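You operate a simulated robot arm through the tools that you are given. There is no shell and no other tool.

Carry out the task below with a simulated robot arm. There is one attempt and no reset: what you move stays moved.

JOB
Park the carriage with its handle up, then brush the dust off bench and rail.
Fine: put the red brush back. Set down upright: red brush. What is to be rubbed or washed off counts as gone when no trace of it is left.

Only the result counts: the job must be done as asked and must still hold three seconds after the hand-in. Knocking over, shifting, dropping, spilling or breaking anything else fails it.

ROBOT AND FRAMES
A 7-joint arm with a two-finger parallel gripper, fixed in place. Base frame: the origin is on the floor under the middle of its stand, x ahead of it, y to its left, z up. Units: mm, rad, N and s.
With the tool pointing down near the work surface it reaches from about 220 to 740 mm from the base axis. Its first joint turns from -2.897 to 2.897 rad. Payload 1.57 kg.
Tool frame: the origin (TCP) lies between the finger pads and is the grasp point; the fingertips stand 30 mm ahead of it; z points along the fingers, y is the line along which they close. Largest opening 110 mm; finger width 24, thickness 12; the body of the gripper, 48 by 112 mm, starts 78 mm behind the TCP.
Orientation is told as [roll, pitch, yaw] about the base's x, y, z axes, in that order, counted from this pose: with the fingers straight down and closing along the base's y, the tool's x points along the base's -x, its y along +y and its z along -z.

CONTROLS
- The arm moves only by the tool drive_tool. Its argument "moves" is a list of rows, each a list of 3 entries, a list of its own where there are three numbers: the turn, a rotation vector about the tool's x, y, z in rad, then the shift along the tool's x, y, z in mm, then the opening, from 0 (shut) to 1 (fully open). In form: [[[wx, wy, wz], [tx, ty, tz], fingers], ...]. A call has 1 to 20 rows; each row shifts and turns the commanded pose from where the row before left it, along the tool's axes as they then stand. Rows are played at 5 a second. More than 50 mm and 0.15 rad between two rows, or a gripper value outside its range, and nothing of the call is played. A pose out of reach is approached as far as the arm can. The call stops where the force on the tool passes 40 N (or 10 N more than at its start, if that is more) or the arm is blocked; 0.2 s more then pass. The fingers move at their own pace (about 45 mm/s each) and stop on an object; they squeeze with about 37 N. The grip force told is the motor's: it shows also when the fingers shut on nothing. Time passes only in rows, and 0.2 s behind the last, so rows that do not move let the fingers close. It gives the time, the measured TCP pose, the force on the tool (base axes), the opening and the grip force at its end, in the units of the frame above (readings bear some noise), with the torque about the TCP (base axes, N m) and any sound that the robot's microphone picked up, and new pictures: "pictures" is both (left out), scene, wrist or none.
- Cameras (640 x 400 px; columns grow to the right, rows downward): "scene" is fixed at [225.6, 509.7, 1694.6]; the picture's right is [-0.63, -0.78, 0.00], its down [-0.65, 0.53, -0.54] and it looks along [0.42, -0.34, -0.84] (base axes); focal length 303 px, centre (320, 200). "wrist" rides on the gripper at [70, 16, -141] in the tool frame; the picture's right is [-0.23, 0.97, 0.00], its down [-0.85, -0.20, -0.48] and it looks along [-0.47, -0.11, 0.88] (tool axes); focal length 222 px, centre (320, 200). There is no depth. A picture from a camera that has moved, and an enlarged one, comes with that camera's place and axes in the base frame and with its lens. The place of the scene camera against the robot may be out by one fixed shift of up to 12 mm in any direction.
- raise_lower(by): slides the trunk up (or, below 0, down) by that many mm; the arm rides with it, the base frame stays. It gives what a move gives, with no picture.
- enlarge(camera, box): a new picture of the part [left, top, right, bottom] of that camera's present view, enlarged. The clock stands still meanwhile.
- sign_off(): hands the job in; it is judged then, once.

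Places have to be worked out from the pictures, the camera data and where the tool is seen. Open the gripper and draw the arm clear of the work before you hand the job in, unless the task says otherwise.

The tools are called after "Call:" as name(argument=value, ...) on one line, values as JSON. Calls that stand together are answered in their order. drive_tool: Moves the arm, as the interface text tells. Its arguments: {"type":"object","properties":{"moves":{"type":"array","items":{"type":"array"}},"pictures":{"type":"string","enum":["both","scene","wrist","none"]}},"required":["moves"]} The other tools are called the same way: raise_lower (by) moves the trunk up or down; enlarge (camera, box) takes an enlarged picture of a part of a camera's view; sign_off () hands the job in.

At the start:

```text
t: 0.0
tool_pos: [397.6, -86.4, 1283.8]
tcp_rot: [0.001, 0.001, -0.001]
wrist_force: [-1.1, 0.3, -0.3]
ft_torque: [-0.01, 0.03, -0.03]
grip_width: 110.2
grasp_force: 0.0
trunk travel left (down, up): [-525.0, 65.0]
```

scene: 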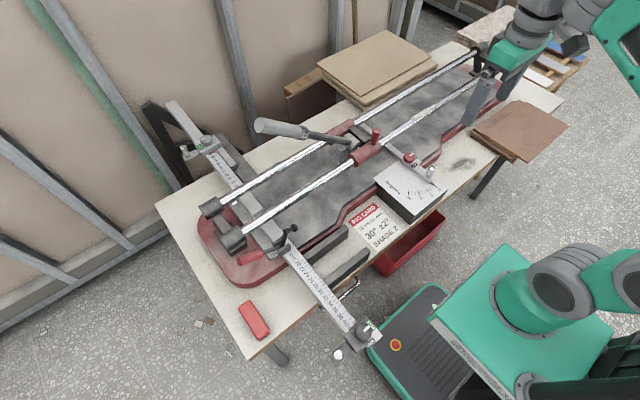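
wrist: 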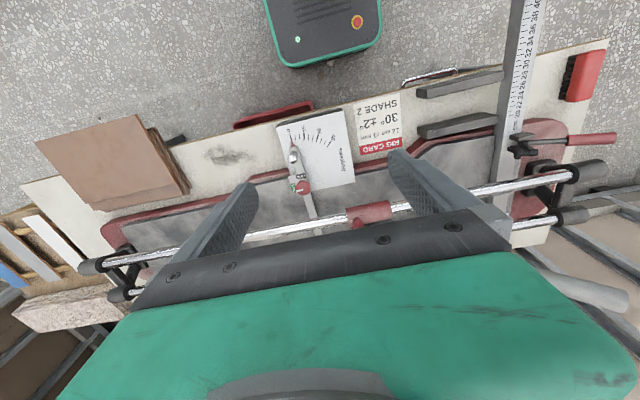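

I see a tile cutter on a bench with a carriage and lever, a card, a red brush at one end, and dust patches. I'll enlarge parts of the scene to read details.

Call:
enlarge(camera="scene", box=[320, 120, 480, 220])

Call:
enlarge(camera="scene", box=[190, 90, 350, 190])

Call:
enlarge(camera="scene", box=[330, 180, 450, 255])

Call:
enlarge(camera="scene", box=[190, 180, 350, 280])

Call:
enlarge(camera="scene", box=[220, 260, 400, 372])

Call:
enlarge(camera="scene", box=[420, 30, 580, 130])

Call:
enlarge(camera="wrist", box=[180, 100, 420, 250])

Call:
enlarge(camera="wrist", box=[400, 30, 640, 180])

```text
4.00 times, centred on (400, 170) of scene
camera zoom: at [225.6, 509.7, 1694.6], right [-0.63, -0.78, 0.0], down [-0.65, 0.53, -0.54], along [0.42, -0.34, -0.84], focal length 1211 px, centre (0, 320)
```

zoom: 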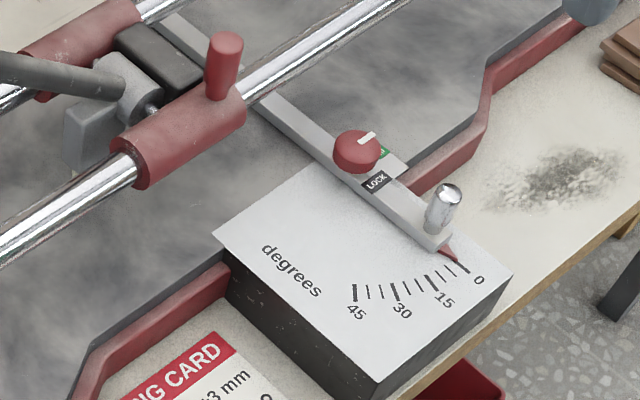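

```text
4.00 times, centred on (270, 140) of scene
camera zoom: at [225.6, 509.7, 1694.6], right [-0.63, -0.78, 0.0], down [-0.65, 0.53, -0.54], along [0.42, -0.34, -0.84], focal length 1211 px, centre (520, 440)
```

zoom: 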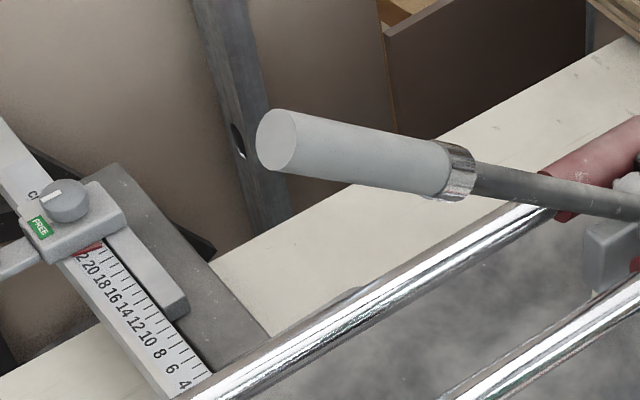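

```text
5.33 times, centred on (390, 218) of scene
camera zoom: at [225.6, 509.7, 1694.6], right [-0.63, -0.78, 0.0], down [-0.65, 0.53, -0.54], along [0.42, -0.34, -0.84], focal length 1615 px, centre (-53, 107)
```

zoom: 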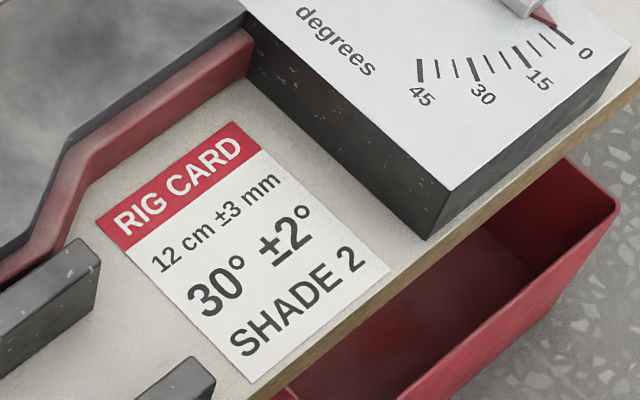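

```text
4.00 times, centred on (270, 230) of scene
camera zoom: at [225.6, 509.7, 1694.6], right [-0.63, -0.78, 0.0], down [-0.65, 0.53, -0.54], along [0.42, -0.34, -0.84], focal length 1211 px, centre (520, 80)
```

zoom: 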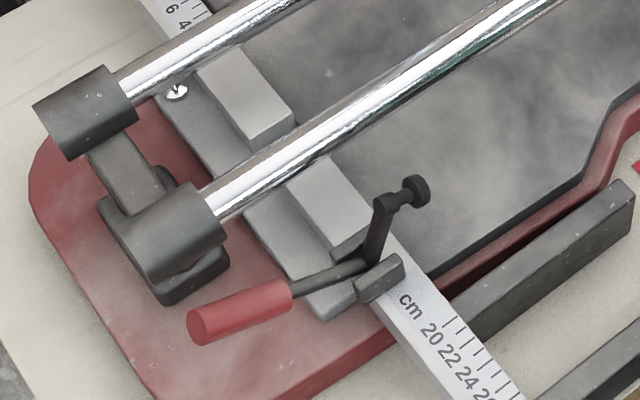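

```text
3.56 times, centred on (310, 316) of scene
camera zoom: at [225.6, 509.7, 1694.6], right [-0.63, -0.78, 0.0], down [-0.65, 0.53, -0.54], along [0.42, -0.34, -0.84], focal length 1076 px, centre (356, -212)
```

zoom: 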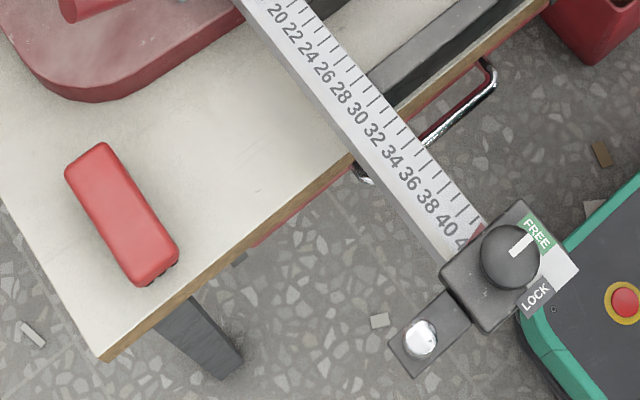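

```text
4.00 times, centred on (500, 80) of scene
camera zoom: at [225.6, 509.7, 1694.6], right [-0.63, -0.78, 0.0], down [-0.65, 0.53, -0.54], along [0.42, -0.34, -0.84], focal length 1211 px, centre (-400, 680)
```

zoom: 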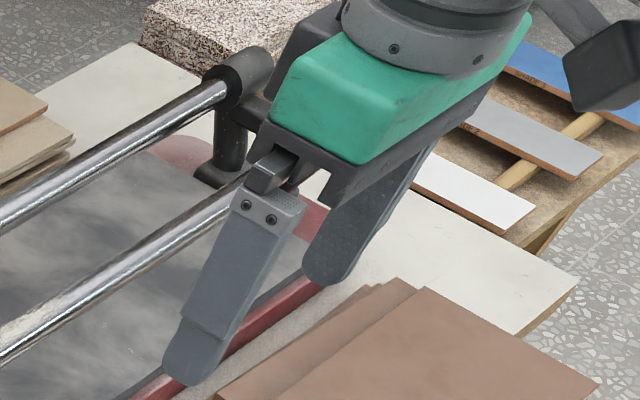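

```text
2.67 times, centred on (300, 175) of wrist
camera zoom: at [327.2, -69.0, 1427.2], right [0.23, 0.97, 0.0], down [0.85, -0.2, 0.48], along [0.47, -0.11, -0.88], focal length 592 px, centre (373, 267)
```

zoom: 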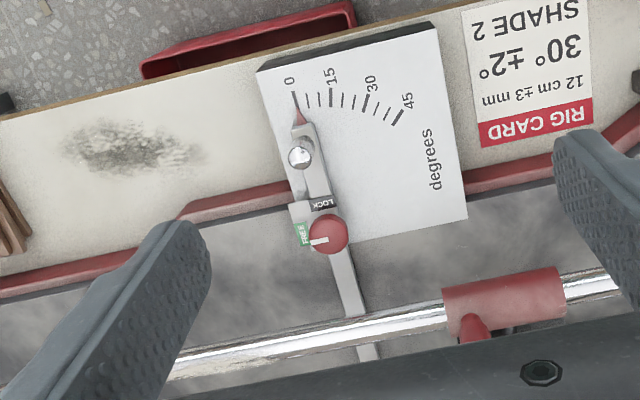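

```text
2.67 times, centred on (520, 105) of wrist
camera zoom: at [327.2, -69.0, 1427.2], right [0.23, 0.97, 0.0], down [0.85, -0.2, 0.48], along [0.47, -0.11, -0.88], focal length 592 px, centre (-213, 453)
```

zoom: 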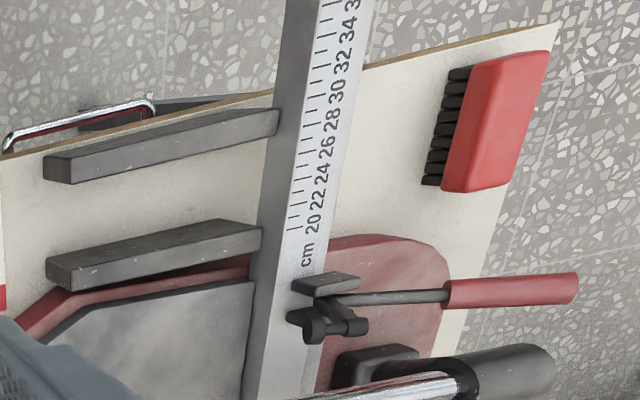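

From triangulating both views, the bench top is near z≈785, the rails near z≈960 (x≈640 and x≈768), and the carriage sits near y≈-10. I'll zoom along the rails to find the dust and any park mark.

Call:
enlarge(camera="scene", box=[195, 170, 275, 220])

Call:
enlarge(camera="scene", box=[260, 140, 340, 190])

Call:
enlarge(camera="scene", box=[320, 110, 400, 160])

Call:
enlarge(camera="scene", box=[380, 80, 460, 130])

Call:
enlarge(camera="scene", box=[430, 40, 510, 90])

Call:
enlarge(camera="scene", box=[215, 200, 295, 250])

Call:
enlarge(camera="scene", box=[140, 90, 240, 152])

Call:
enlarge(camera="wrist", box=[480, 120, 640, 220])

Call:
enlarge(camera="wrist", box=[60, 190, 220, 290])

```text
8.00 times, centred on (235, 195) of scene
camera zoom: at [225.6, 509.7, 1694.6], right [-0.63, -0.78, 0.0], down [-0.65, 0.53, -0.54], along [0.42, -0.34, -0.84], focal length 2422 px, centre (1000, 240)
```

zoom: 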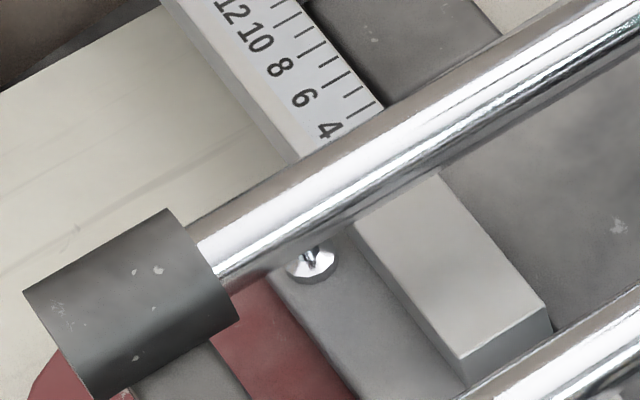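

```text
8.00 times, centred on (300, 165) of scene
camera zoom: at [225.6, 509.7, 1694.6], right [-0.63, -0.78, 0.0], down [-0.65, 0.53, -0.54], along [0.42, -0.34, -0.84], focal length 2422 px, centre (480, 480)
```

zoom: 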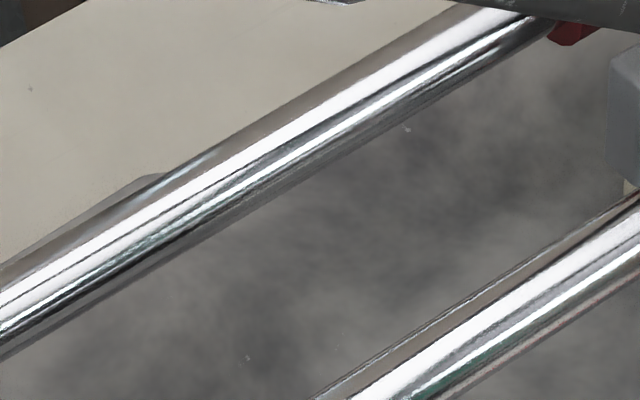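

```text
8.00 times, centred on (360, 135) of scene
camera zoom: at [225.6, 509.7, 1694.6], right [-0.63, -0.78, 0.0], down [-0.65, 0.53, -0.54], along [0.42, -0.34, -0.84], focal length 2422 px, centre (0, 720)
```

zoom: 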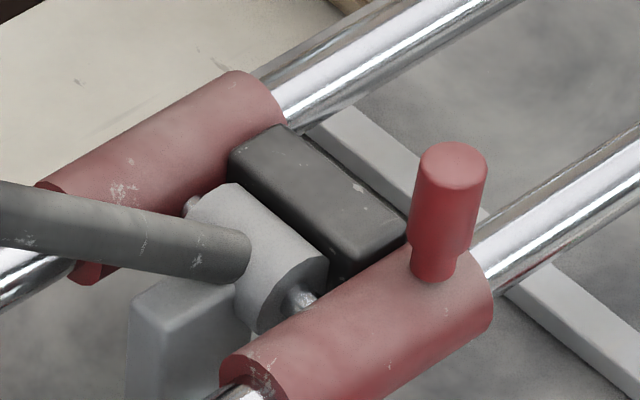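

```text
8.00 times, centred on (420, 105) of scene
camera zoom: at [225.6, 509.7, 1694.6], right [-0.63, -0.78, 0.0], down [-0.65, 0.53, -0.54], along [0.42, -0.34, -0.84], focal length 2422 px, centre (-480, 960)
```

zoom: 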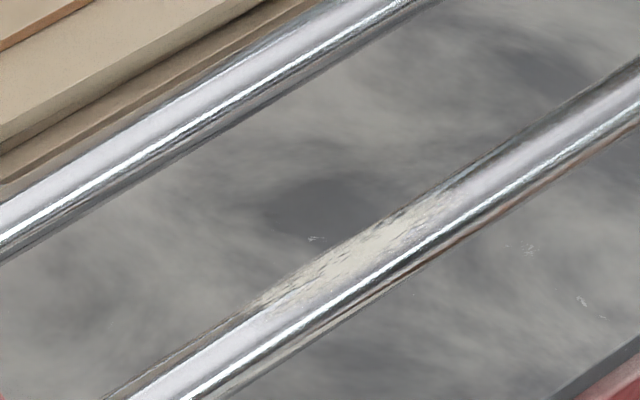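

```text
8.00 times, centred on (470, 65) of scene
camera zoom: at [225.6, 509.7, 1694.6], right [-0.63, -0.78, 0.0], down [-0.65, 0.53, -0.54], along [0.42, -0.34, -0.84], focal length 2422 px, centre (-880, 1280)
```

zoom: 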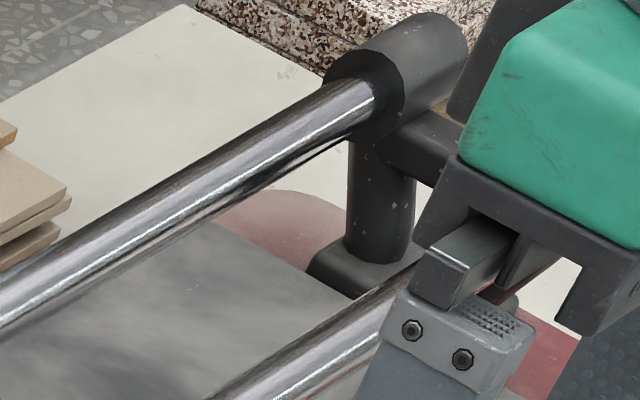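

```text
8.00 times, centred on (255, 225) of scene
camera zoom: at [225.6, 509.7, 1694.6], right [-0.63, -0.78, 0.0], down [-0.65, 0.53, -0.54], along [0.42, -0.34, -0.84], focal length 2422 px, centre (840, 0)
```

zoom: 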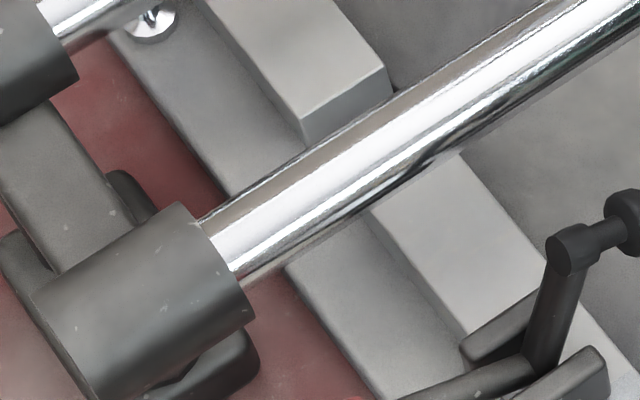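

```text
6.40 times, centred on (190, 121) of scene
camera zoom: at [225.6, 509.7, 1694.6], right [-0.63, -0.78, 0.0], down [-0.65, 0.53, -0.54], along [0.42, -0.34, -0.84], focal length 1938 px, centre (1152, 706)
```

zoom: 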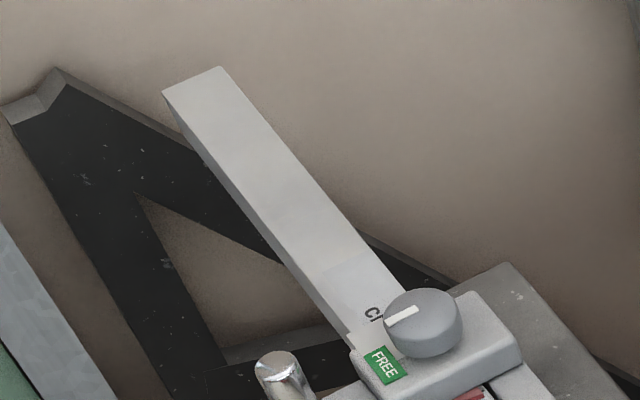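

```text
4.00 times, centred on (560, 170) of wrist
camera zoom: at [327.2, -69.0, 1427.2], right [0.23, 0.97, 0.0], down [0.85, -0.2, 0.48], along [0.47, -0.11, -0.88], focal length 888 px, centre (-640, 320)
```

zoom: 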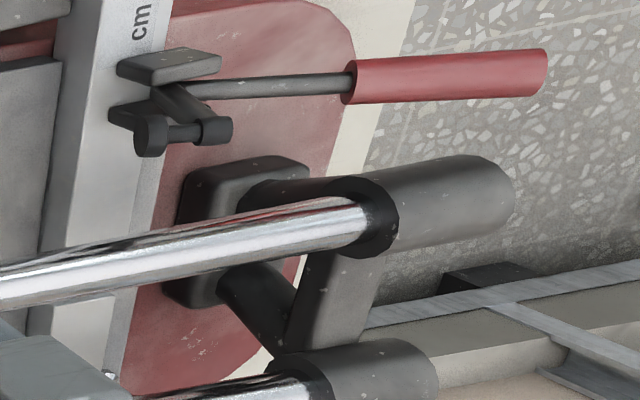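

```text
4.00 times, centred on (140, 240) of wrist
camera zoom: at [327.2, -69.0, 1427.2], right [0.23, 0.97, 0.0], down [0.85, -0.2, 0.48], along [0.47, -0.11, -0.88], focal length 888 px, centre (1040, 40)
```

zoom: 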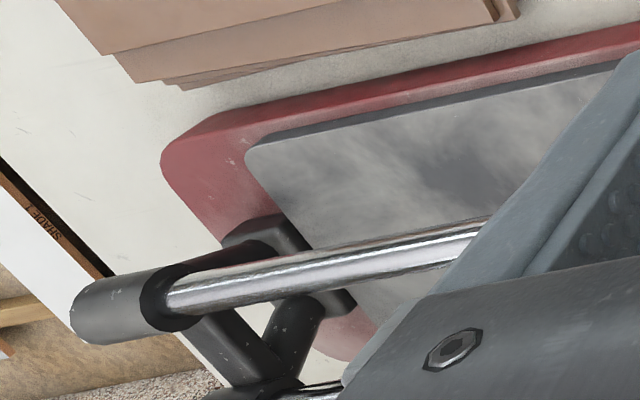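

The rail dust shows on the front rail around y≈-290, the bench dust around (462,-382), the brush near (473,541), and the carriage peg near (641,-50,1030). I'll move the hand left at the present height for a wrist look at the left end and the brush.

Call:
drive_tool(moves=[[[0, 0, 0], [0, 45, 0], 0.5], [[0, 0, 0], [0, 45, 0], 0.5], [[0, 0, 0], [0, 45, 0], 0.5], [[0, 0, 0], [0, 45, 0], 0.5], [[0, 0, 0], [0, 45, 0], 0.5], [[0, 0, 0], [0, 45, 0], 0.5], [[0, 0, 0], [0, 45, 0], 0.3], [[0, 0, 0], [0, 40, 0], 0.3]], pictures="both")

```text
t: 1.8
tool_pos: [397.6, 270.8, 1283.5]
tcp_rot: [-0.003, 0.0, 0.0]
wrist_force: [0.6, 0.6, -0.7]
ft_torque: [0.04, 0.0, -0.03]
grip_width: 32.7
grasp_force: 0.0
trunk travel left (down, up): [-525.0, 65.0]
camera wrist: at [326.6, 287.3, 1425.9], right [0.23, 0.97, 0.0], down [0.86, -0.2, 0.48], along [0.47, -0.11, -0.88], focal length 222 px, centre (320, 200)
```

scene: 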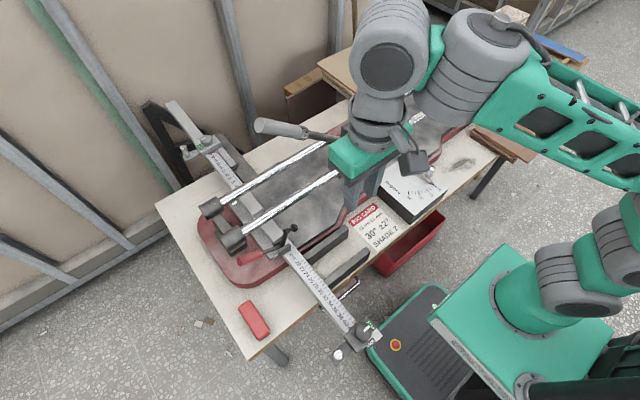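
wrist: 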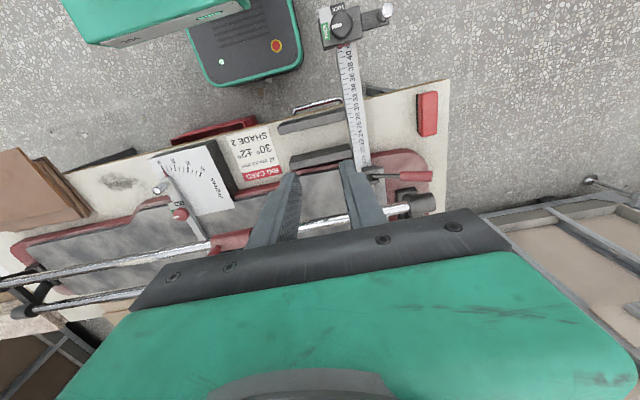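

The hand is at y≈271; now I'll enlarge the wrist view on the left end, the brush and the carriage.

Call:
enlarge(camera="wrist", box=[340, 80, 500, 180])

Call:
enlarge(camera="wrist", box=[350, 150, 446, 210])

Call:
enlarge(camera="wrist", box=[140, 150, 300, 250])

Call:
enlarge(camera="wrist", box=[0, 140, 160, 240])

Call:
enlarge(camera="scene", box=[240, 100, 340, 162])

```text
4.00 times, centred on (420, 130) of wrist
camera zoom: at [326.6, 287.3, 1425.9], right [0.23, 0.97, 0.0], down [0.86, -0.2, 0.48], along [0.47, -0.11, -0.88], focal length 888 px, centre (-80, 480)
```

zoom: 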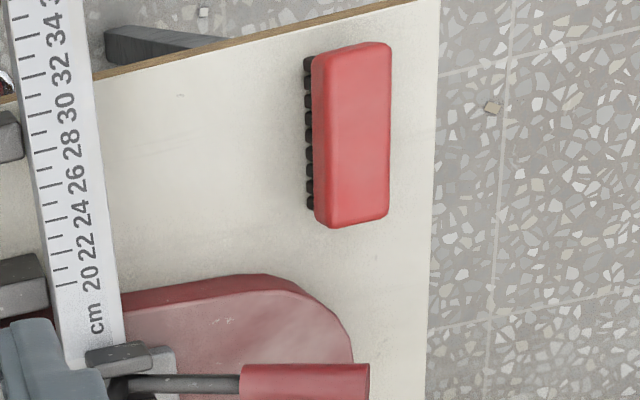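

```text
6.67 times, centred on (398, 180) of wrist
camera zoom: at [326.6, 287.3, 1425.9], right [0.23, 0.97, 0.0], down [0.86, -0.2, 0.48], along [0.47, -0.11, -0.88], focal length 1481 px, centre (-200, 333)
```

zoom: 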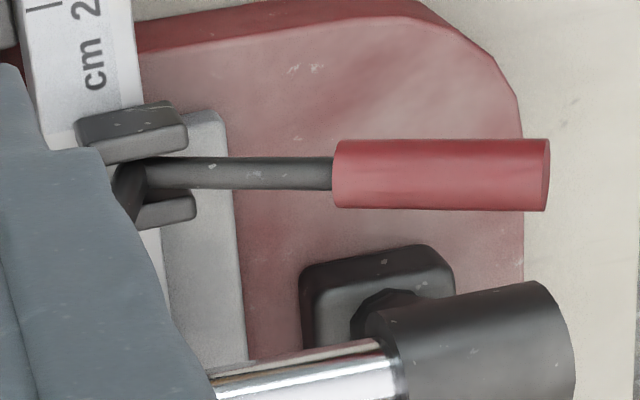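

```text
4.00 times, centred on (220, 200) of wrist
camera zoom: at [326.6, 287.3, 1425.9], right [0.23, 0.97, 0.0], down [0.86, -0.2, 0.48], along [0.47, -0.11, -0.88], focal length 888 px, centre (720, 200)
```

zoom: 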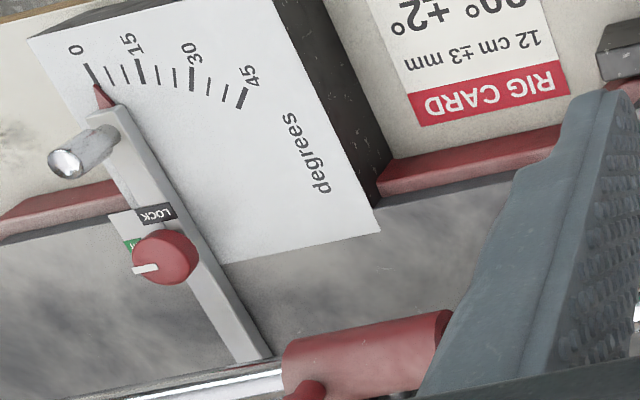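

```text
4.00 times, centred on (80, 190) of wrist
camera zoom: at [326.6, 287.3, 1425.9], right [0.23, 0.97, 0.0], down [0.86, -0.2, 0.48], along [0.47, -0.11, -0.88], focal length 888 px, centre (1280, 240)
```

zoom: 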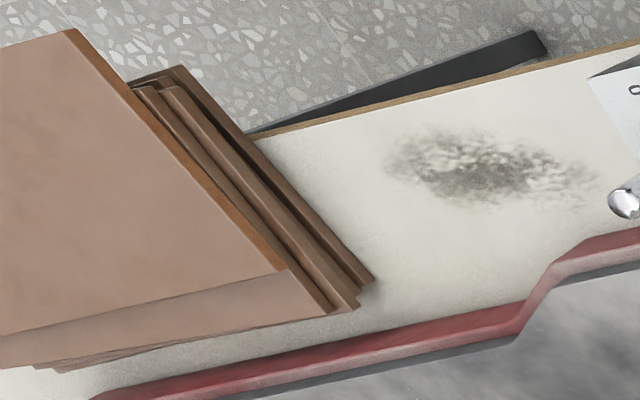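

```text
6.40 times, centred on (290, 131) of scene
camera zoom: at [225.6, 509.7, 1694.6], right [-0.63, -0.78, 0.0], down [-0.65, 0.53, -0.54], along [0.42, -0.34, -0.84], focal length 1938 px, centre (512, 642)
```

zoom: 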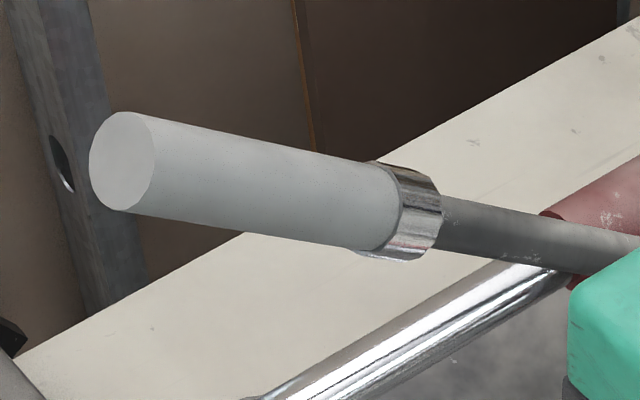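

Fingers are visible in the scene view, so I'll enlarge there to check the scene camera's shift against the known tool position.

Call:
enlarge(camera="scene", box=[325, 160, 405, 210])

Call:
enlarge(camera="wrist", box=[196, 210, 260, 250])

```text
8.00 times, centred on (365, 185) of scene
camera zoom: at [225.6, 509.7, 1694.6], right [-0.63, -0.78, 0.0], down [-0.65, 0.53, -0.54], along [0.42, -0.34, -0.84], focal length 2422 px, centre (-40, 320)
```

zoom: 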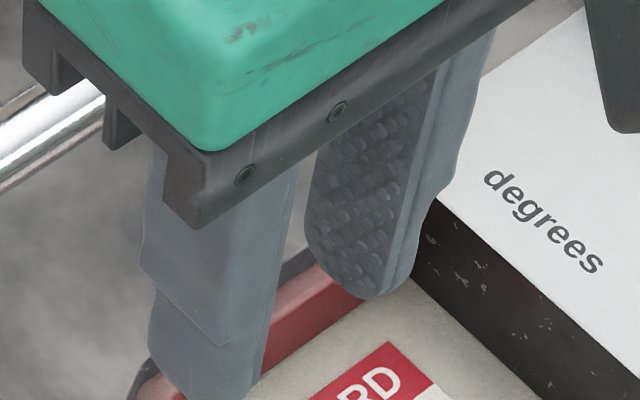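

```text
10.00 times, centred on (228, 230) of wrist
camera zoom: at [326.6, 287.3, 1425.9], right [0.23, 0.97, 0.0], down [0.86, -0.2, 0.48], along [0.47, -0.11, -0.88], focal length 2221 px, centre (1240, -100)
```

zoom: 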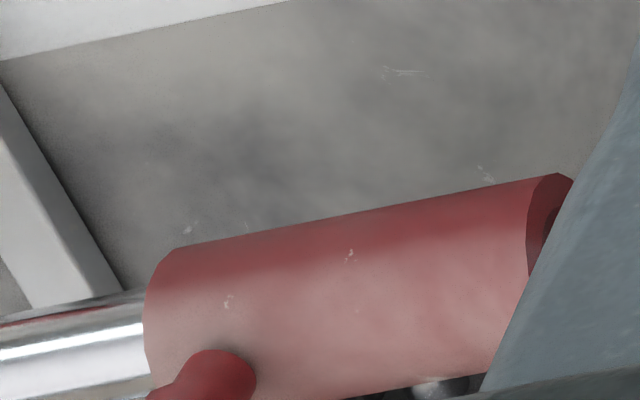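

Calibration suggests the scene view reads about 5–8 mm too far in x. The handle should be raised first while it is within reach, so I'll move forward to a spot in front of the lever and swing the tool to horizontal.

Call:
drive_tool(moves=[[[0, 0, 0], [-35, -30, 0], 0.5], [[0, 0, 0], [-35, -30, 0], 0.7], [[0, 0, 0], [-35, -30, 0], 0.85], [[0, 0, 0], [-35, -30, 0], 0.85], [[0, -0.15, 0], [0, 0, 0], 0.85], [[0, -0.15, 0], [0, 0, 0], 0.85], [[0, -0.15, 0], [0, 0, 0], 0.85], [[0, -0.15, 0], [0, 0, 0], 0.85], [[0, -0.15, 0], [0, 0, 0], 0.85], [[0, -0.15, 0], [0, 0, 0], 0.85], [[0, -0.15, 0], [0, 0, 0], 0.85], [[0, -0.15, 0], [0, 0, 0], 0.85], [[0, -0.15, 0], [0, 0, 0], 0.85], [[0, -0.15, 0], [0, 0, 0], 0.85]], pictures="both")

```text
t: 4.8
tool_pos: [536.0, 149.3, 1305.0]
tcp_rot: [-0.002, -0.536, 0.0]
wrist_force: [0.1, 0.1, 0.2]
ft_torque: [-0.01, 0.04, 0.02]
grip_width: 93.5
grasp_force: 0.1
out of reach, approached as far as the arm can: row 8, 9, 10, 11, 12, 13, 14
trunk travel left (down, up): [-525.0, 65.0]
camera wrist: at [402.2, 166.5, 1391.9], right [0.2, 0.97, 0.12], down [0.49, -0.2, 0.85], along [0.85, -0.11, -0.52], focal length 222 px, centre (320, 200)
```

scene: 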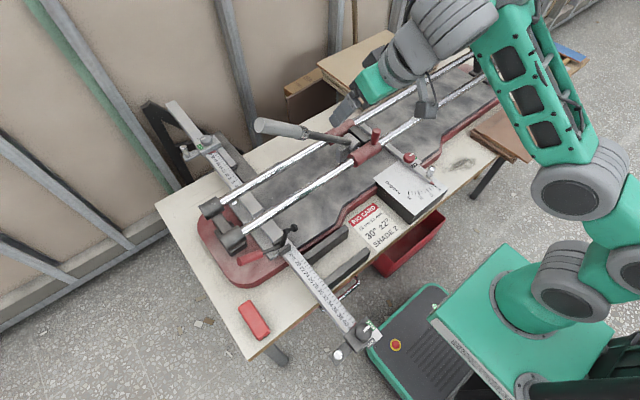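
wrist: 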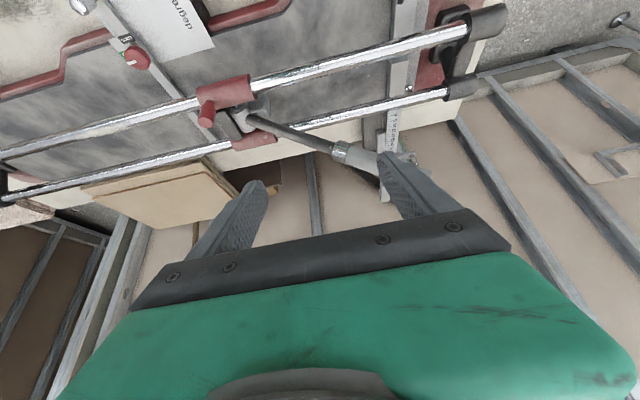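

The tilt stopped at about -0.54 rad, likely because the wrist is folded too near the base at this trunk height. I'll lower the trunk by 200 mm, which takes the tool to z≈1105, well in front of the lever and above the rails.

Call:
raise_lower(by=-200)

```text
t: 7.0
tool_pos: [536.9, 148.6, 1105.3]
tcp_rot: [0.001, -0.535, -0.002]
wrist_force: [-0.2, -0.2, 0.0]
ft_torque: [0.01, 0.0, -0.01]
grip_width: 93.6
grasp_force: 0.0
trunk travel left (down, up): [-325.0, 265.0]
```

Now a test: move up 100 mm along the base z and see whether the commanded pose follows from the measured one.

Call:
drive_tool(moves=[[[0, 0, 0], [-20, 0, -35], 0.85], [[0, 0, 0], [-20, 0, -35], 0.85]], pictures="none")

```text
t: 7.6
tool_pos: [536.5, 148.7, 1186.2]
tcp_rot: [-0.002, -0.534, -0.001]
wrist_force: [-0.3, -0.6, -0.8]
ft_torque: [0.03, 0.01, -0.01]
grip_width: 93.5
grasp_force: 0.2
trunk travel left (down, up): [-325.0, 265.0]
```

The command follows the reached pose. Now I'll tilt further in small steps while moving slightly forward, staying in front of the lever.

Call:
drive_tool(moves=[[[0, -0.12, 0], [-20, 0, 10], 0.85], [[0, -0.12, 0], [-18, 0, 12], 0.85], [[0, -0.12, 0], [0, 0, 0], 0.85], [[0, -0.12, 0], [0, 0, 0], 0.85], [[0, -0.12, 0], [0, 0, 0], 0.85]], pictures="none")

```text
t: 8.8
tool_pos: [605.6, 163.8, 1262.4]
tcp_rot: [-0.002, -0.995, 0.002]
wrist_force: [-0.1, 0.0, 1.3]
ft_torque: [0.0, -0.03, -0.02]
grip_width: 93.6
grasp_force: 0.0
out of reach, approached as far as the arm can: row 2, 3, 4, 5
trunk travel left (down, up): [-325.0, 265.0]
```

Tilt is now -1.0 rad at z≈1262, so with the arm shape kept, lowering the trunk another 165 mm brings the tool to the lever's height, still in front of it.

Call:
raise_lower(by=-165)

Call:
drive_tool(moves=[[[0, 0, 0], [0, 0, 0], 0.9]], pictures="both")

```text
t: 10.7
tool_pos: [607.7, 164.6, 1098.3]
tcp_rot: [-0.001, -0.994, 0.0]
wrist_force: [0.2, 0.3, 0.0]
ft_torque: [0.0, 0.0, 0.01]
grip_width: 93.5
grasp_force: 0.0
trunk travel left (down, up): [-160.0, 430.0]
```

```text
t: 11.1
tool_pos: [606.6, 164.5, 1097.9]
tcp_rot: [-0.002, -0.994, 0.0]
wrist_force: [0.4, -0.2, -0.3]
ft_torque: [0.01, -0.02, -0.02]
grip_width: 98.7
grasp_force: 0.0
trunk travel left (down, up): [-160.0, 430.0]
camera wrist: at [448.3, 181.4, 1116.3], right [0.12, 0.97, 0.19], down [0.07, -0.2, 0.98], along [0.99, -0.11, -0.09], focal length 222 px, centre (320, 200)
```

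scene: 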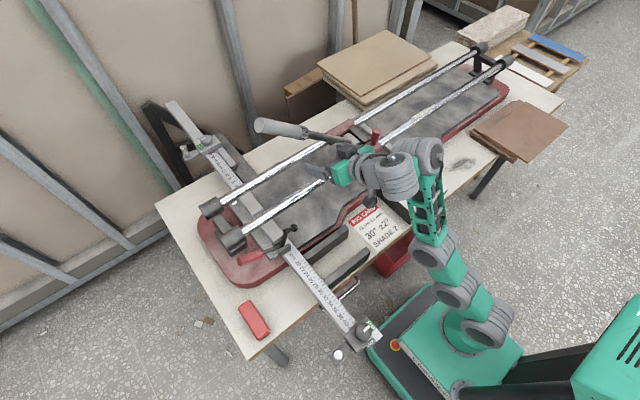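
wrist: 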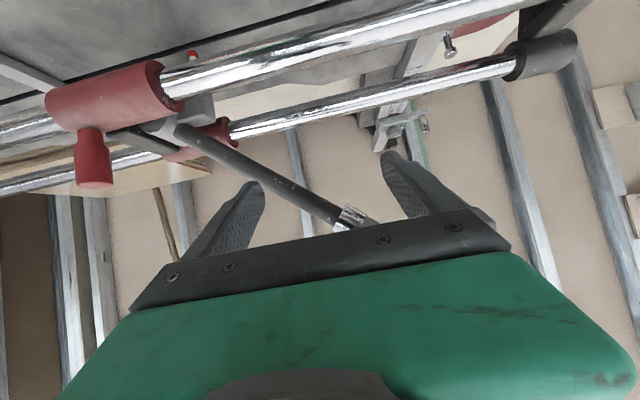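

The lever rod runs from the pivot near (700,-10,970) at about 37.5°, passing between my open fingers' line. I'll shift to y≈130, z≈1077 and go forward so the fingers straddle the rod at x≈700.

Call:
drive_tool(moves=[[[0, 0, 0], [9, -17, 6], 1], [[0, 0, 0], [9, -17, 6], 1], [[0, 0, 0], [-17, 0, 26], 1], [[0, 0, 0], [-17, 0, 26], 1], [[0, 0, 0], [-17, 0, 26], 1]], pictures="both")

```text
t: 12.2
tool_pos: [623.1, 135.7, 1092.0]
tcp_rot: [-0.001, -0.985, 0.001]
wrist_force: [-0.4, -0.2, -0.5]
ft_torque: [0.01, -0.05, 0.0]
grip_width: 109.8
grasp_force: 0.1
out of reach, approached as far as the arm can: row 1, 2, 3, 4, 5
trunk travel left (down, up): [-160.0, 430.0]
camera wrist: at [464.1, 153.3, 1112.2], right [0.13, 0.97, 0.19], down [0.07, -0.2, 0.98], along [0.99, -0.11, -0.1], focal length 222 px, centre (320, 200)
```

scene: 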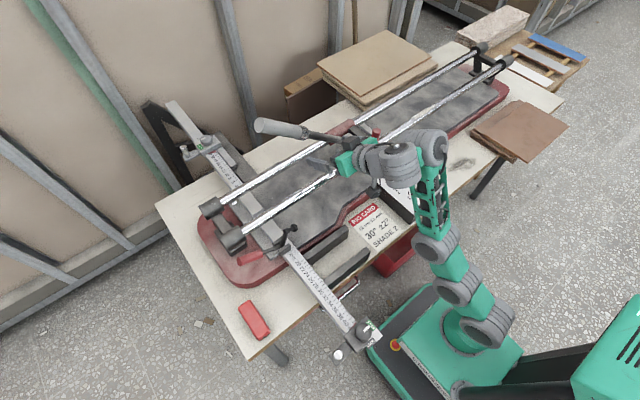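
wrist: 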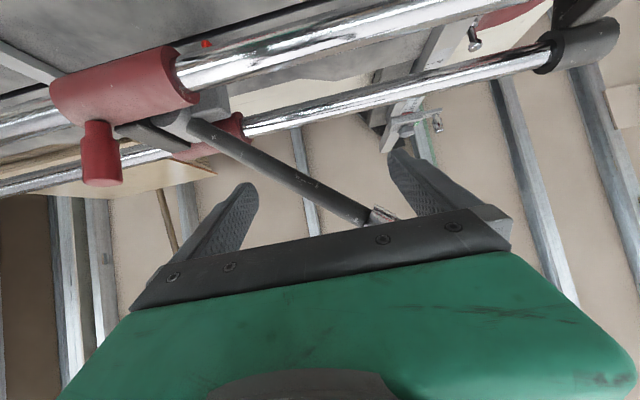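

The forward move stalled at x≈623 with this strong tilt. I'll back up, relax the tilt to about 0.6 rad above the rod, and test how far forward the arm can then reach.

Call:
drive_tool(moves=[[[0, 0, 0], [-25, -20, -17], 1], [[0, 0, 0], [-25, -20, -17], 1], [[0, 0.13, 0], [0, -20, 0], 1], [[0, 0.13, 0], [0, -10, 0], 1], [[0, 0.13, 0], [0, 0, 0], 1], [[0, 0, 0], [-20, 0, 12], 1], [[0, 0, 0], [-20, 0, 12], 1], [[0, 0, 0], [-20, 0, 12], 1]], pictures="none")

```text
t: 14.1
tool_pos: [626.1, 83.6, 1096.8]
tcp_rot: [-0.002, -0.668, -0.001]
wrist_force: [-0.3, -0.4, 0.5]
ft_torque: [0.01, -0.03, -0.03]
grip_width: 110.1
grasp_force: 0.0
out of reach, approached as far as the arm can: row 3, 4, 5, 6, 7, 8
trunk travel left (down, up): [-160.0, 430.0]
```

Here the arm is stretched upward (trunk a bit too low), so I'll raise the trunk 100 mm as a compromise and then try the forward reach with a moderate tilt.

Call:
raise_lower(by=100)

Call:
drive_tool(moves=[[[0, 0, 0], [-20, 0, 16], 1], [[0, 0, 0], [-20, 0, 16], 1], [[0, 0, 0], [-20, 0, 16], 1]], pictures="none")

```text
t: 15.4
tool_pos: [625.3, 83.5, 1197.2]
tcp_rot: [0.0, -0.668, -0.001]
wrist_force: [0.1, 0.0, 0.1]
ft_torque: [-0.02, 0.04, -0.01]
grip_width: 110.1
grasp_force: 0.1
trunk travel left (down, up): [-260.0, 330.0]
```

```text
t: 16.2
tool_pos: [659.5, 107.3, 1155.9]
tcp_rot: [0.001, -0.667, 0.001]
wrist_force: [-0.7, -0.1, 0.1]
ft_torque: [0.02, -0.01, 0.01]
grip_width: 110.0
grasp_force: 0.0
out of reach, approached as far as the arm can: row 1, 2, 3
trunk travel left (down, up): [-260.0, 330.0]
```

The stretch limit fits an arm reach of about 700 mm to the wrist, so a lower tool height should work. I'll back off 25 mm and lower the trunk 65 mm to bring the tool toward z≈1090 in front of the rod.

Call:
drive_tool(moves=[[[0, 0, 0], [20, -7, -15], 1]], pictures="none")

Call:
raise_lower(by=-65)

Call:
drive_tool(moves=[[[0, 0, 0], [12, 0, 15], 1], [[0, 0, 0], [12, 0, 15], 1], [[0, -0.07, 0], [0, 0, 0], 1], [[0, -0.07, 0], [0, 0, 0], 1]], pictures="both")

```text
t: 16.6
tool_pos: [634.8, 99.2, 1155.5]
tcp_rot: [0.0, -0.667, 0.0]
wrist_force: [0.2, -0.1, -0.4]
ft_torque: [-0.04, 0.01, -0.01]
grip_width: 110.2
grasp_force: 0.0
trunk travel left (down, up): [-260.0, 330.0]
```

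```text
t: 17.6
tool_pos: [634.0, 99.5, 1090.3]
tcp_rot: [-0.001, -0.668, -0.001]
wrist_force: [1.1, -0.3, -0.4]
ft_torque: [-0.01, -0.01, 0.01]
grip_width: 109.9
grasp_force: 0.1
trunk travel left (down, up): [-195.0, 395.0]
```

```text
t: 18.6
tool_pos: [647.9, 103.0, 1070.1]
tcp_rot: [-0.001, -0.802, -0.001]
wrist_force: [0.0, 1.7, 0.9]
ft_torque: [0.03, 0.04, -0.03]
grip_width: 109.9
grasp_force: 0.2
out of reach, approached as far as the arm can: row 4
trunk travel left (down, up): [-195.0, 395.0]
camera wrist: at [496.3, 120.0, 1118.4], right [0.16, 0.97, 0.16], down [0.25, -0.2, 0.95], along [0.95, -0.11, -0.28], focal length 222 px, centre (320, 200)
```

scene: 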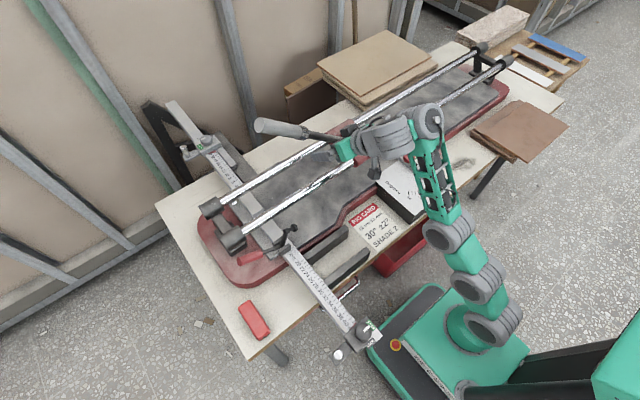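
wrist: 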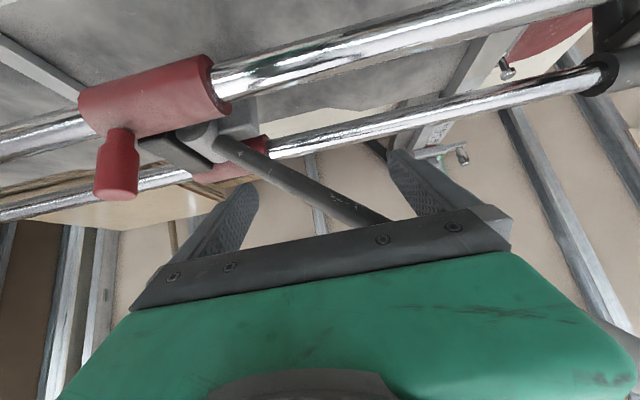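

The rod lies between the finger lines in the wrist view, with the right (+y) finger going beneath it. I'll go down 16 mm then forward 52 mm to straddle it.

Call:
drive_tool(moves=[[[0, 0, 0], [11.5, 0, 11], 1], [[0, 0, 0], [-12, 0, 12.5], 1], [[0, 0, 0], [-12, 0, 12.5], 1], [[0, 0, 0], [-12, 0, 12.5], 1]], pictures="both")

```text
t: 19.6
tool_pos: [692.2, 106.2, 1063.1]
tcp_rot: [0.001, -0.807, 0.002]
wrist_force: [0.0, -0.1, -1.2]
ft_torque: [0.05, 0.04, -0.01]
grip_width: 110.1
grasp_force: 0.0
out of reach, approached as far as the arm can: row 1, 4
trunk travel left (down, up): [-195.0, 395.0]
camera wrist: at [539.3, 123.0, 1109.6], right [0.16, 0.97, 0.16], down [0.25, -0.2, 0.95], along [0.96, -0.11, -0.27], focal length 222 px, centre (320, 200)
```

scene: 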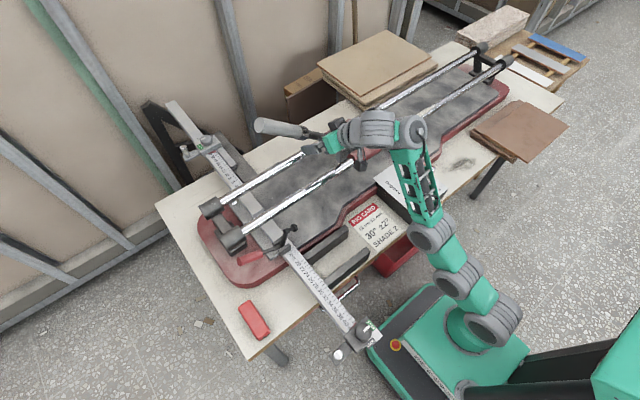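
wrist: 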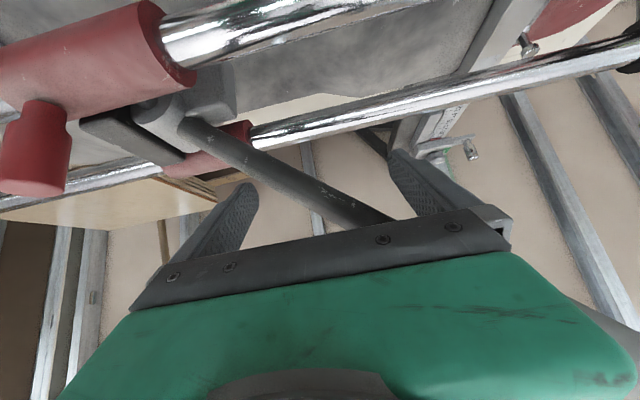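

The rod is now between the fingers (TCP at 692,106,1063; rod about x=700). I'll raise the trunk 40 mm so the lower (+y) finger lifts the lever a little, then look.

Call:
raise_lower(by=40)

Call:
drive_tool(moves=[[[0, 0, 0], [0, 0, 0], 1]], pictures="both")

```text
t: 20.4
tool_pos: [690.0, 108.2, 1102.4]
tcp_rot: [0.002, -0.808, 0.001]
wrist_force: [-1.3, 3.5, -2.0]
ft_torque: [-0.18, 0.01, 0.06]
grip_width: 109.8
grasp_force: 0.1
trunk travel left (down, up): [-235.0, 355.0]
```

```text
t: 20.9
tool_pos: [690.6, 107.4, 1102.9]
tcp_rot: [0.0, -0.807, 0.002]
wrist_force: [-1.6, 4.3, -0.9]
ft_torque: [-0.11, -0.02, 0.09]
grip_width: 110.0
grasp_force: 0.1
trunk travel left (down, up): [-235.0, 355.0]
camera wrist: at [538.9, 123.9, 1149.8], right [0.15, 0.97, 0.16], down [0.24, -0.2, 0.95], along [0.96, -0.11, -0.27], focal length 222 px, centre (320, 200)
```

scene: 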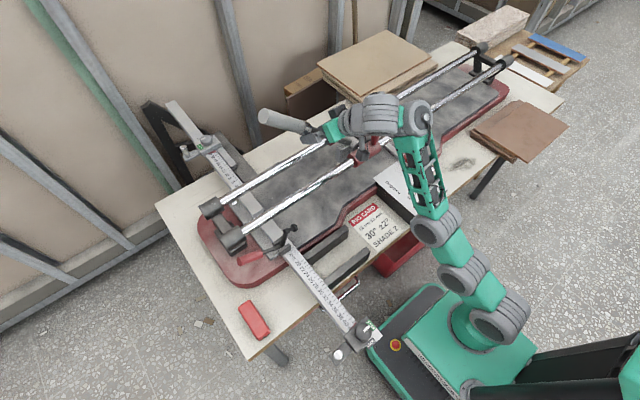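
wrist: 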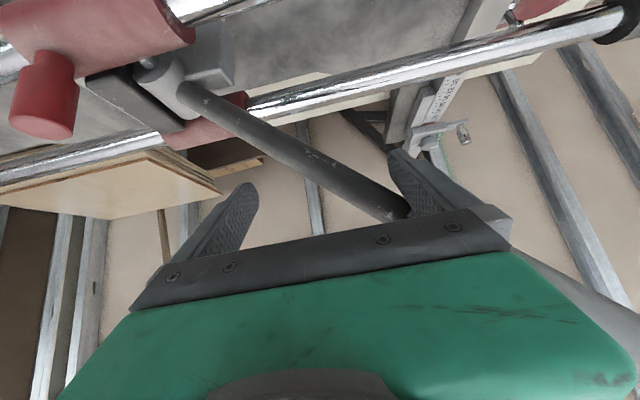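

The lever is lifting with only about 4 N. I'll continue pushing in -y in small steps at this height, which swings it toward vertical.

Call:
drive_tool(moves=[[[0, 0, 0], [0, -15, 0], 1], [[0, 0, 0], [0, -15, 0], 1], [[0, 0, 0], [0, -15, 0], 1], [[0, 0, 0], [0, -15, 0], 1]], pictures="both")

```text
t: 21.9
tool_pos: [689.4, 43.4, 1100.1]
tcp_rot: [-0.002, -0.807, -0.002]
wrist_force: [-4.2, 1.1, -2.6]
ft_torque: [-0.15, -0.02, 0.24]
grip_width: 109.8
grasp_force: 0.1
trunk travel left (down, up): [-235.0, 355.0]
camera wrist: at [537.8, 60.8, 1148.2], right [0.16, 0.97, 0.16], down [0.25, -0.2, 0.95], along [0.96, -0.11, -0.27], focal length 222 px, centre (320, 200)
```

scene: 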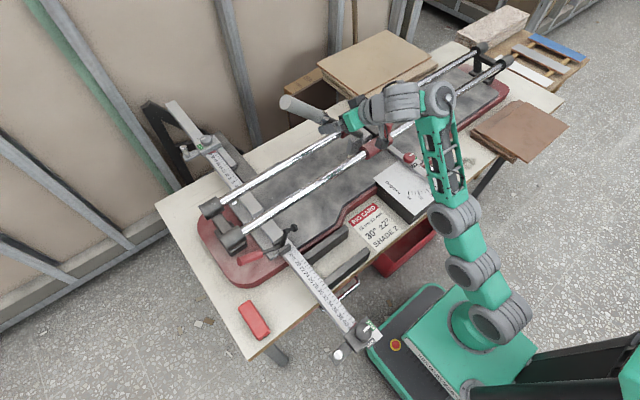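
wrist: 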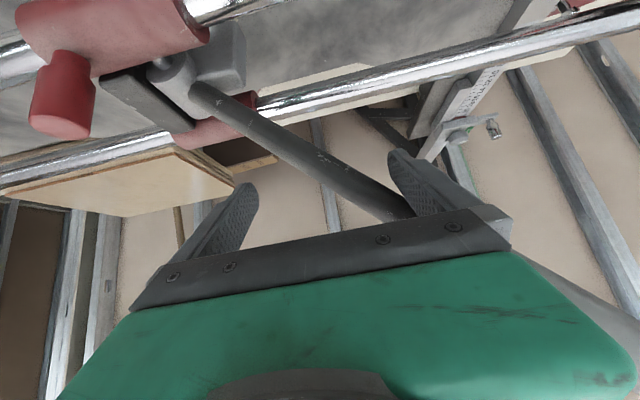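

The last push slid the whole carriage about 57 mm in -y with the lever staying at about 44°, so pushing sideways is wrong. Instead I'll centre the rod between the fingers and turn the tool about its axis so the fingers close square across the rod, then grip it and lift.

Call:
drive_tool(moves=[[[0, 0, 0], [3, 8, 8.5], 1], [[0, 0, 0], [3, 8, 8.5], 1], [[0, 0, -0.1375], [0, 0, 0], 1], [[0, 0, -0.1375], [0, 0, 0], 1], [[0, 0, -0.1375], [0, 0, 0], 1], [[0, 0, -0.1375], [0, 0, 0], 1], [[0, 0, -0.1375], [0, 0, 0], 1], [[0, 0, -0.1375], [0, 0, 0], 1], [[0, 0, -0.1375], [0, 0, 0], 1]], pictures="both")

```text
t: 23.9
tool_pos: [699.6, 62.0, 1086.6]
tcp_rot: [-0.71, -0.424, 1.127]
wrist_force: [-0.6, 0.5, 0.2]
ft_torque: [0.0, -0.04, 0.02]
grip_width: 110.0
grasp_force: 0.1
trunk travel left (down, up): [-235.0, 355.0]
camera wrist: at [558.6, 15.2, 1145.5], right [-0.46, 0.74, -0.48], down [0.1, 0.59, 0.8], along [0.88, 0.32, -0.35], focal length 222 px, centre (320, 200)
```

scene: 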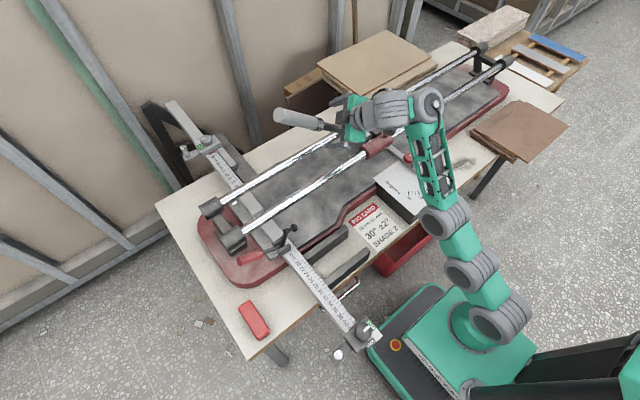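
wrist: 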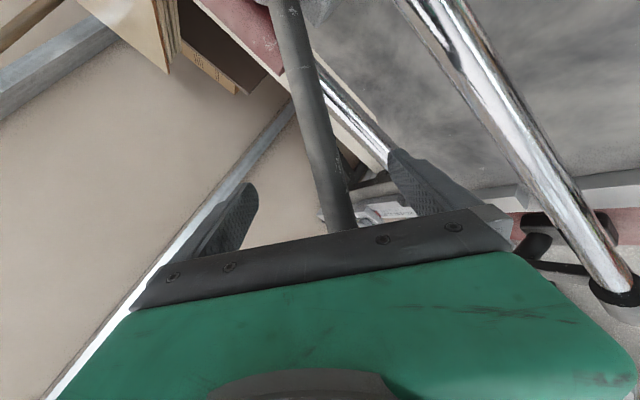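

The rod is between the fingers but about 15 mm off centre (the lever settled back to about 39.6°, so gravity seems to lower it). I'll centre on it and close the fingers on the rod.

Call:
drive_tool(moves=[[[0, 0, 0], [-3.2, 12.8, 8.3], 1], [[0, 0, 0], [0, 0, 0], 0.1], [[0, 0, 0], [0, 0, 0], 0.05], [[0, 0, 0], [0, 0, 0], 0], [[0, 0, 0], [0, 0, 0], 0], [[0, 0, 0], [0, 0, 0], 0], [[0, 0, 0], [0, 0, 0], 0], [[0, 0, 0], [0, 0, 0], 0]], pictures="both")

```text
t: 25.7
tool_pos: [698.5, 73.1, 1075.8]
tcp_rot: [-0.713, -0.433, 1.127]
wrist_force: [31.4, -5.8, 14.6]
ft_torque: [-0.95, -0.13, 0.16]
grip_width: 24.2
grasp_force: 31.8
trunk travel left (down, up): [-235.0, 355.0]
stopped in row 8: the force on the tool passed its limit at 42 N (the readings are from after the stop); the commanded pose is now the measured one
camera wrist: at [558.1, 25.2, 1133.8], right [-0.46, 0.74, -0.48], down [0.1, 0.59, 0.8], along [0.88, 0.32, -0.34], focal length 222 px, centre (320, 200)
```

scene: 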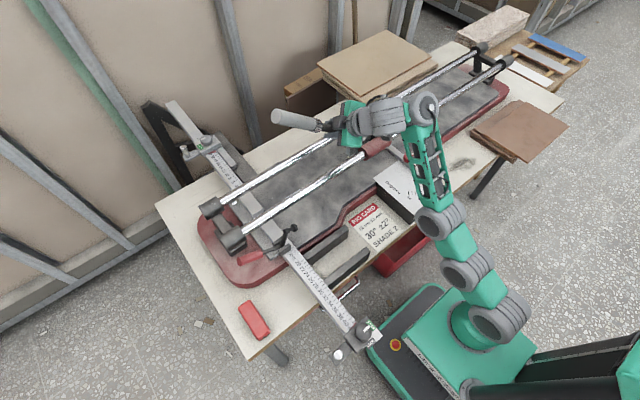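
wrist: 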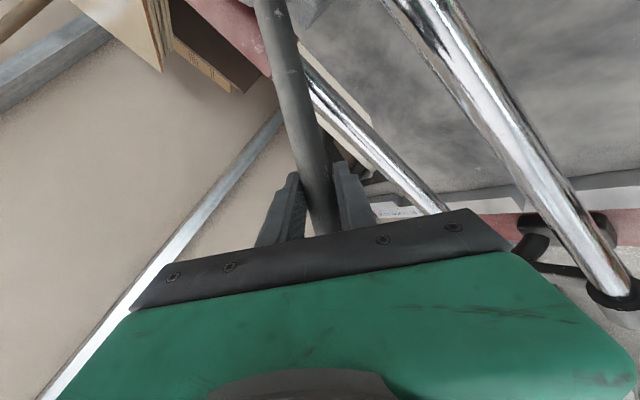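

The rod is held (24 mm wide) but the hand is slightly off centre, with about 30 N of side load along the closing line. I'll ease the hand a few mm along -y of the tool to relieve it.

Call:
drive_tool(moves=[[[0, 0, 0], [0, -2, 0], 0], [[0, 0, 0], [0, -2, 0], 0]], pictures="none")

```text
t: 26.3
tool_pos: [699.1, 72.6, 1076.4]
tcp_rot: [-0.711, -0.427, 1.13]
wrist_force: [-8.8, -2.4, -9.1]
ft_torque: [-0.15, -0.75, 1.11]
grip_width: 23.7
grasp_force: 36.0
trunk travel left (down, up): [-235.0, 355.0]
```

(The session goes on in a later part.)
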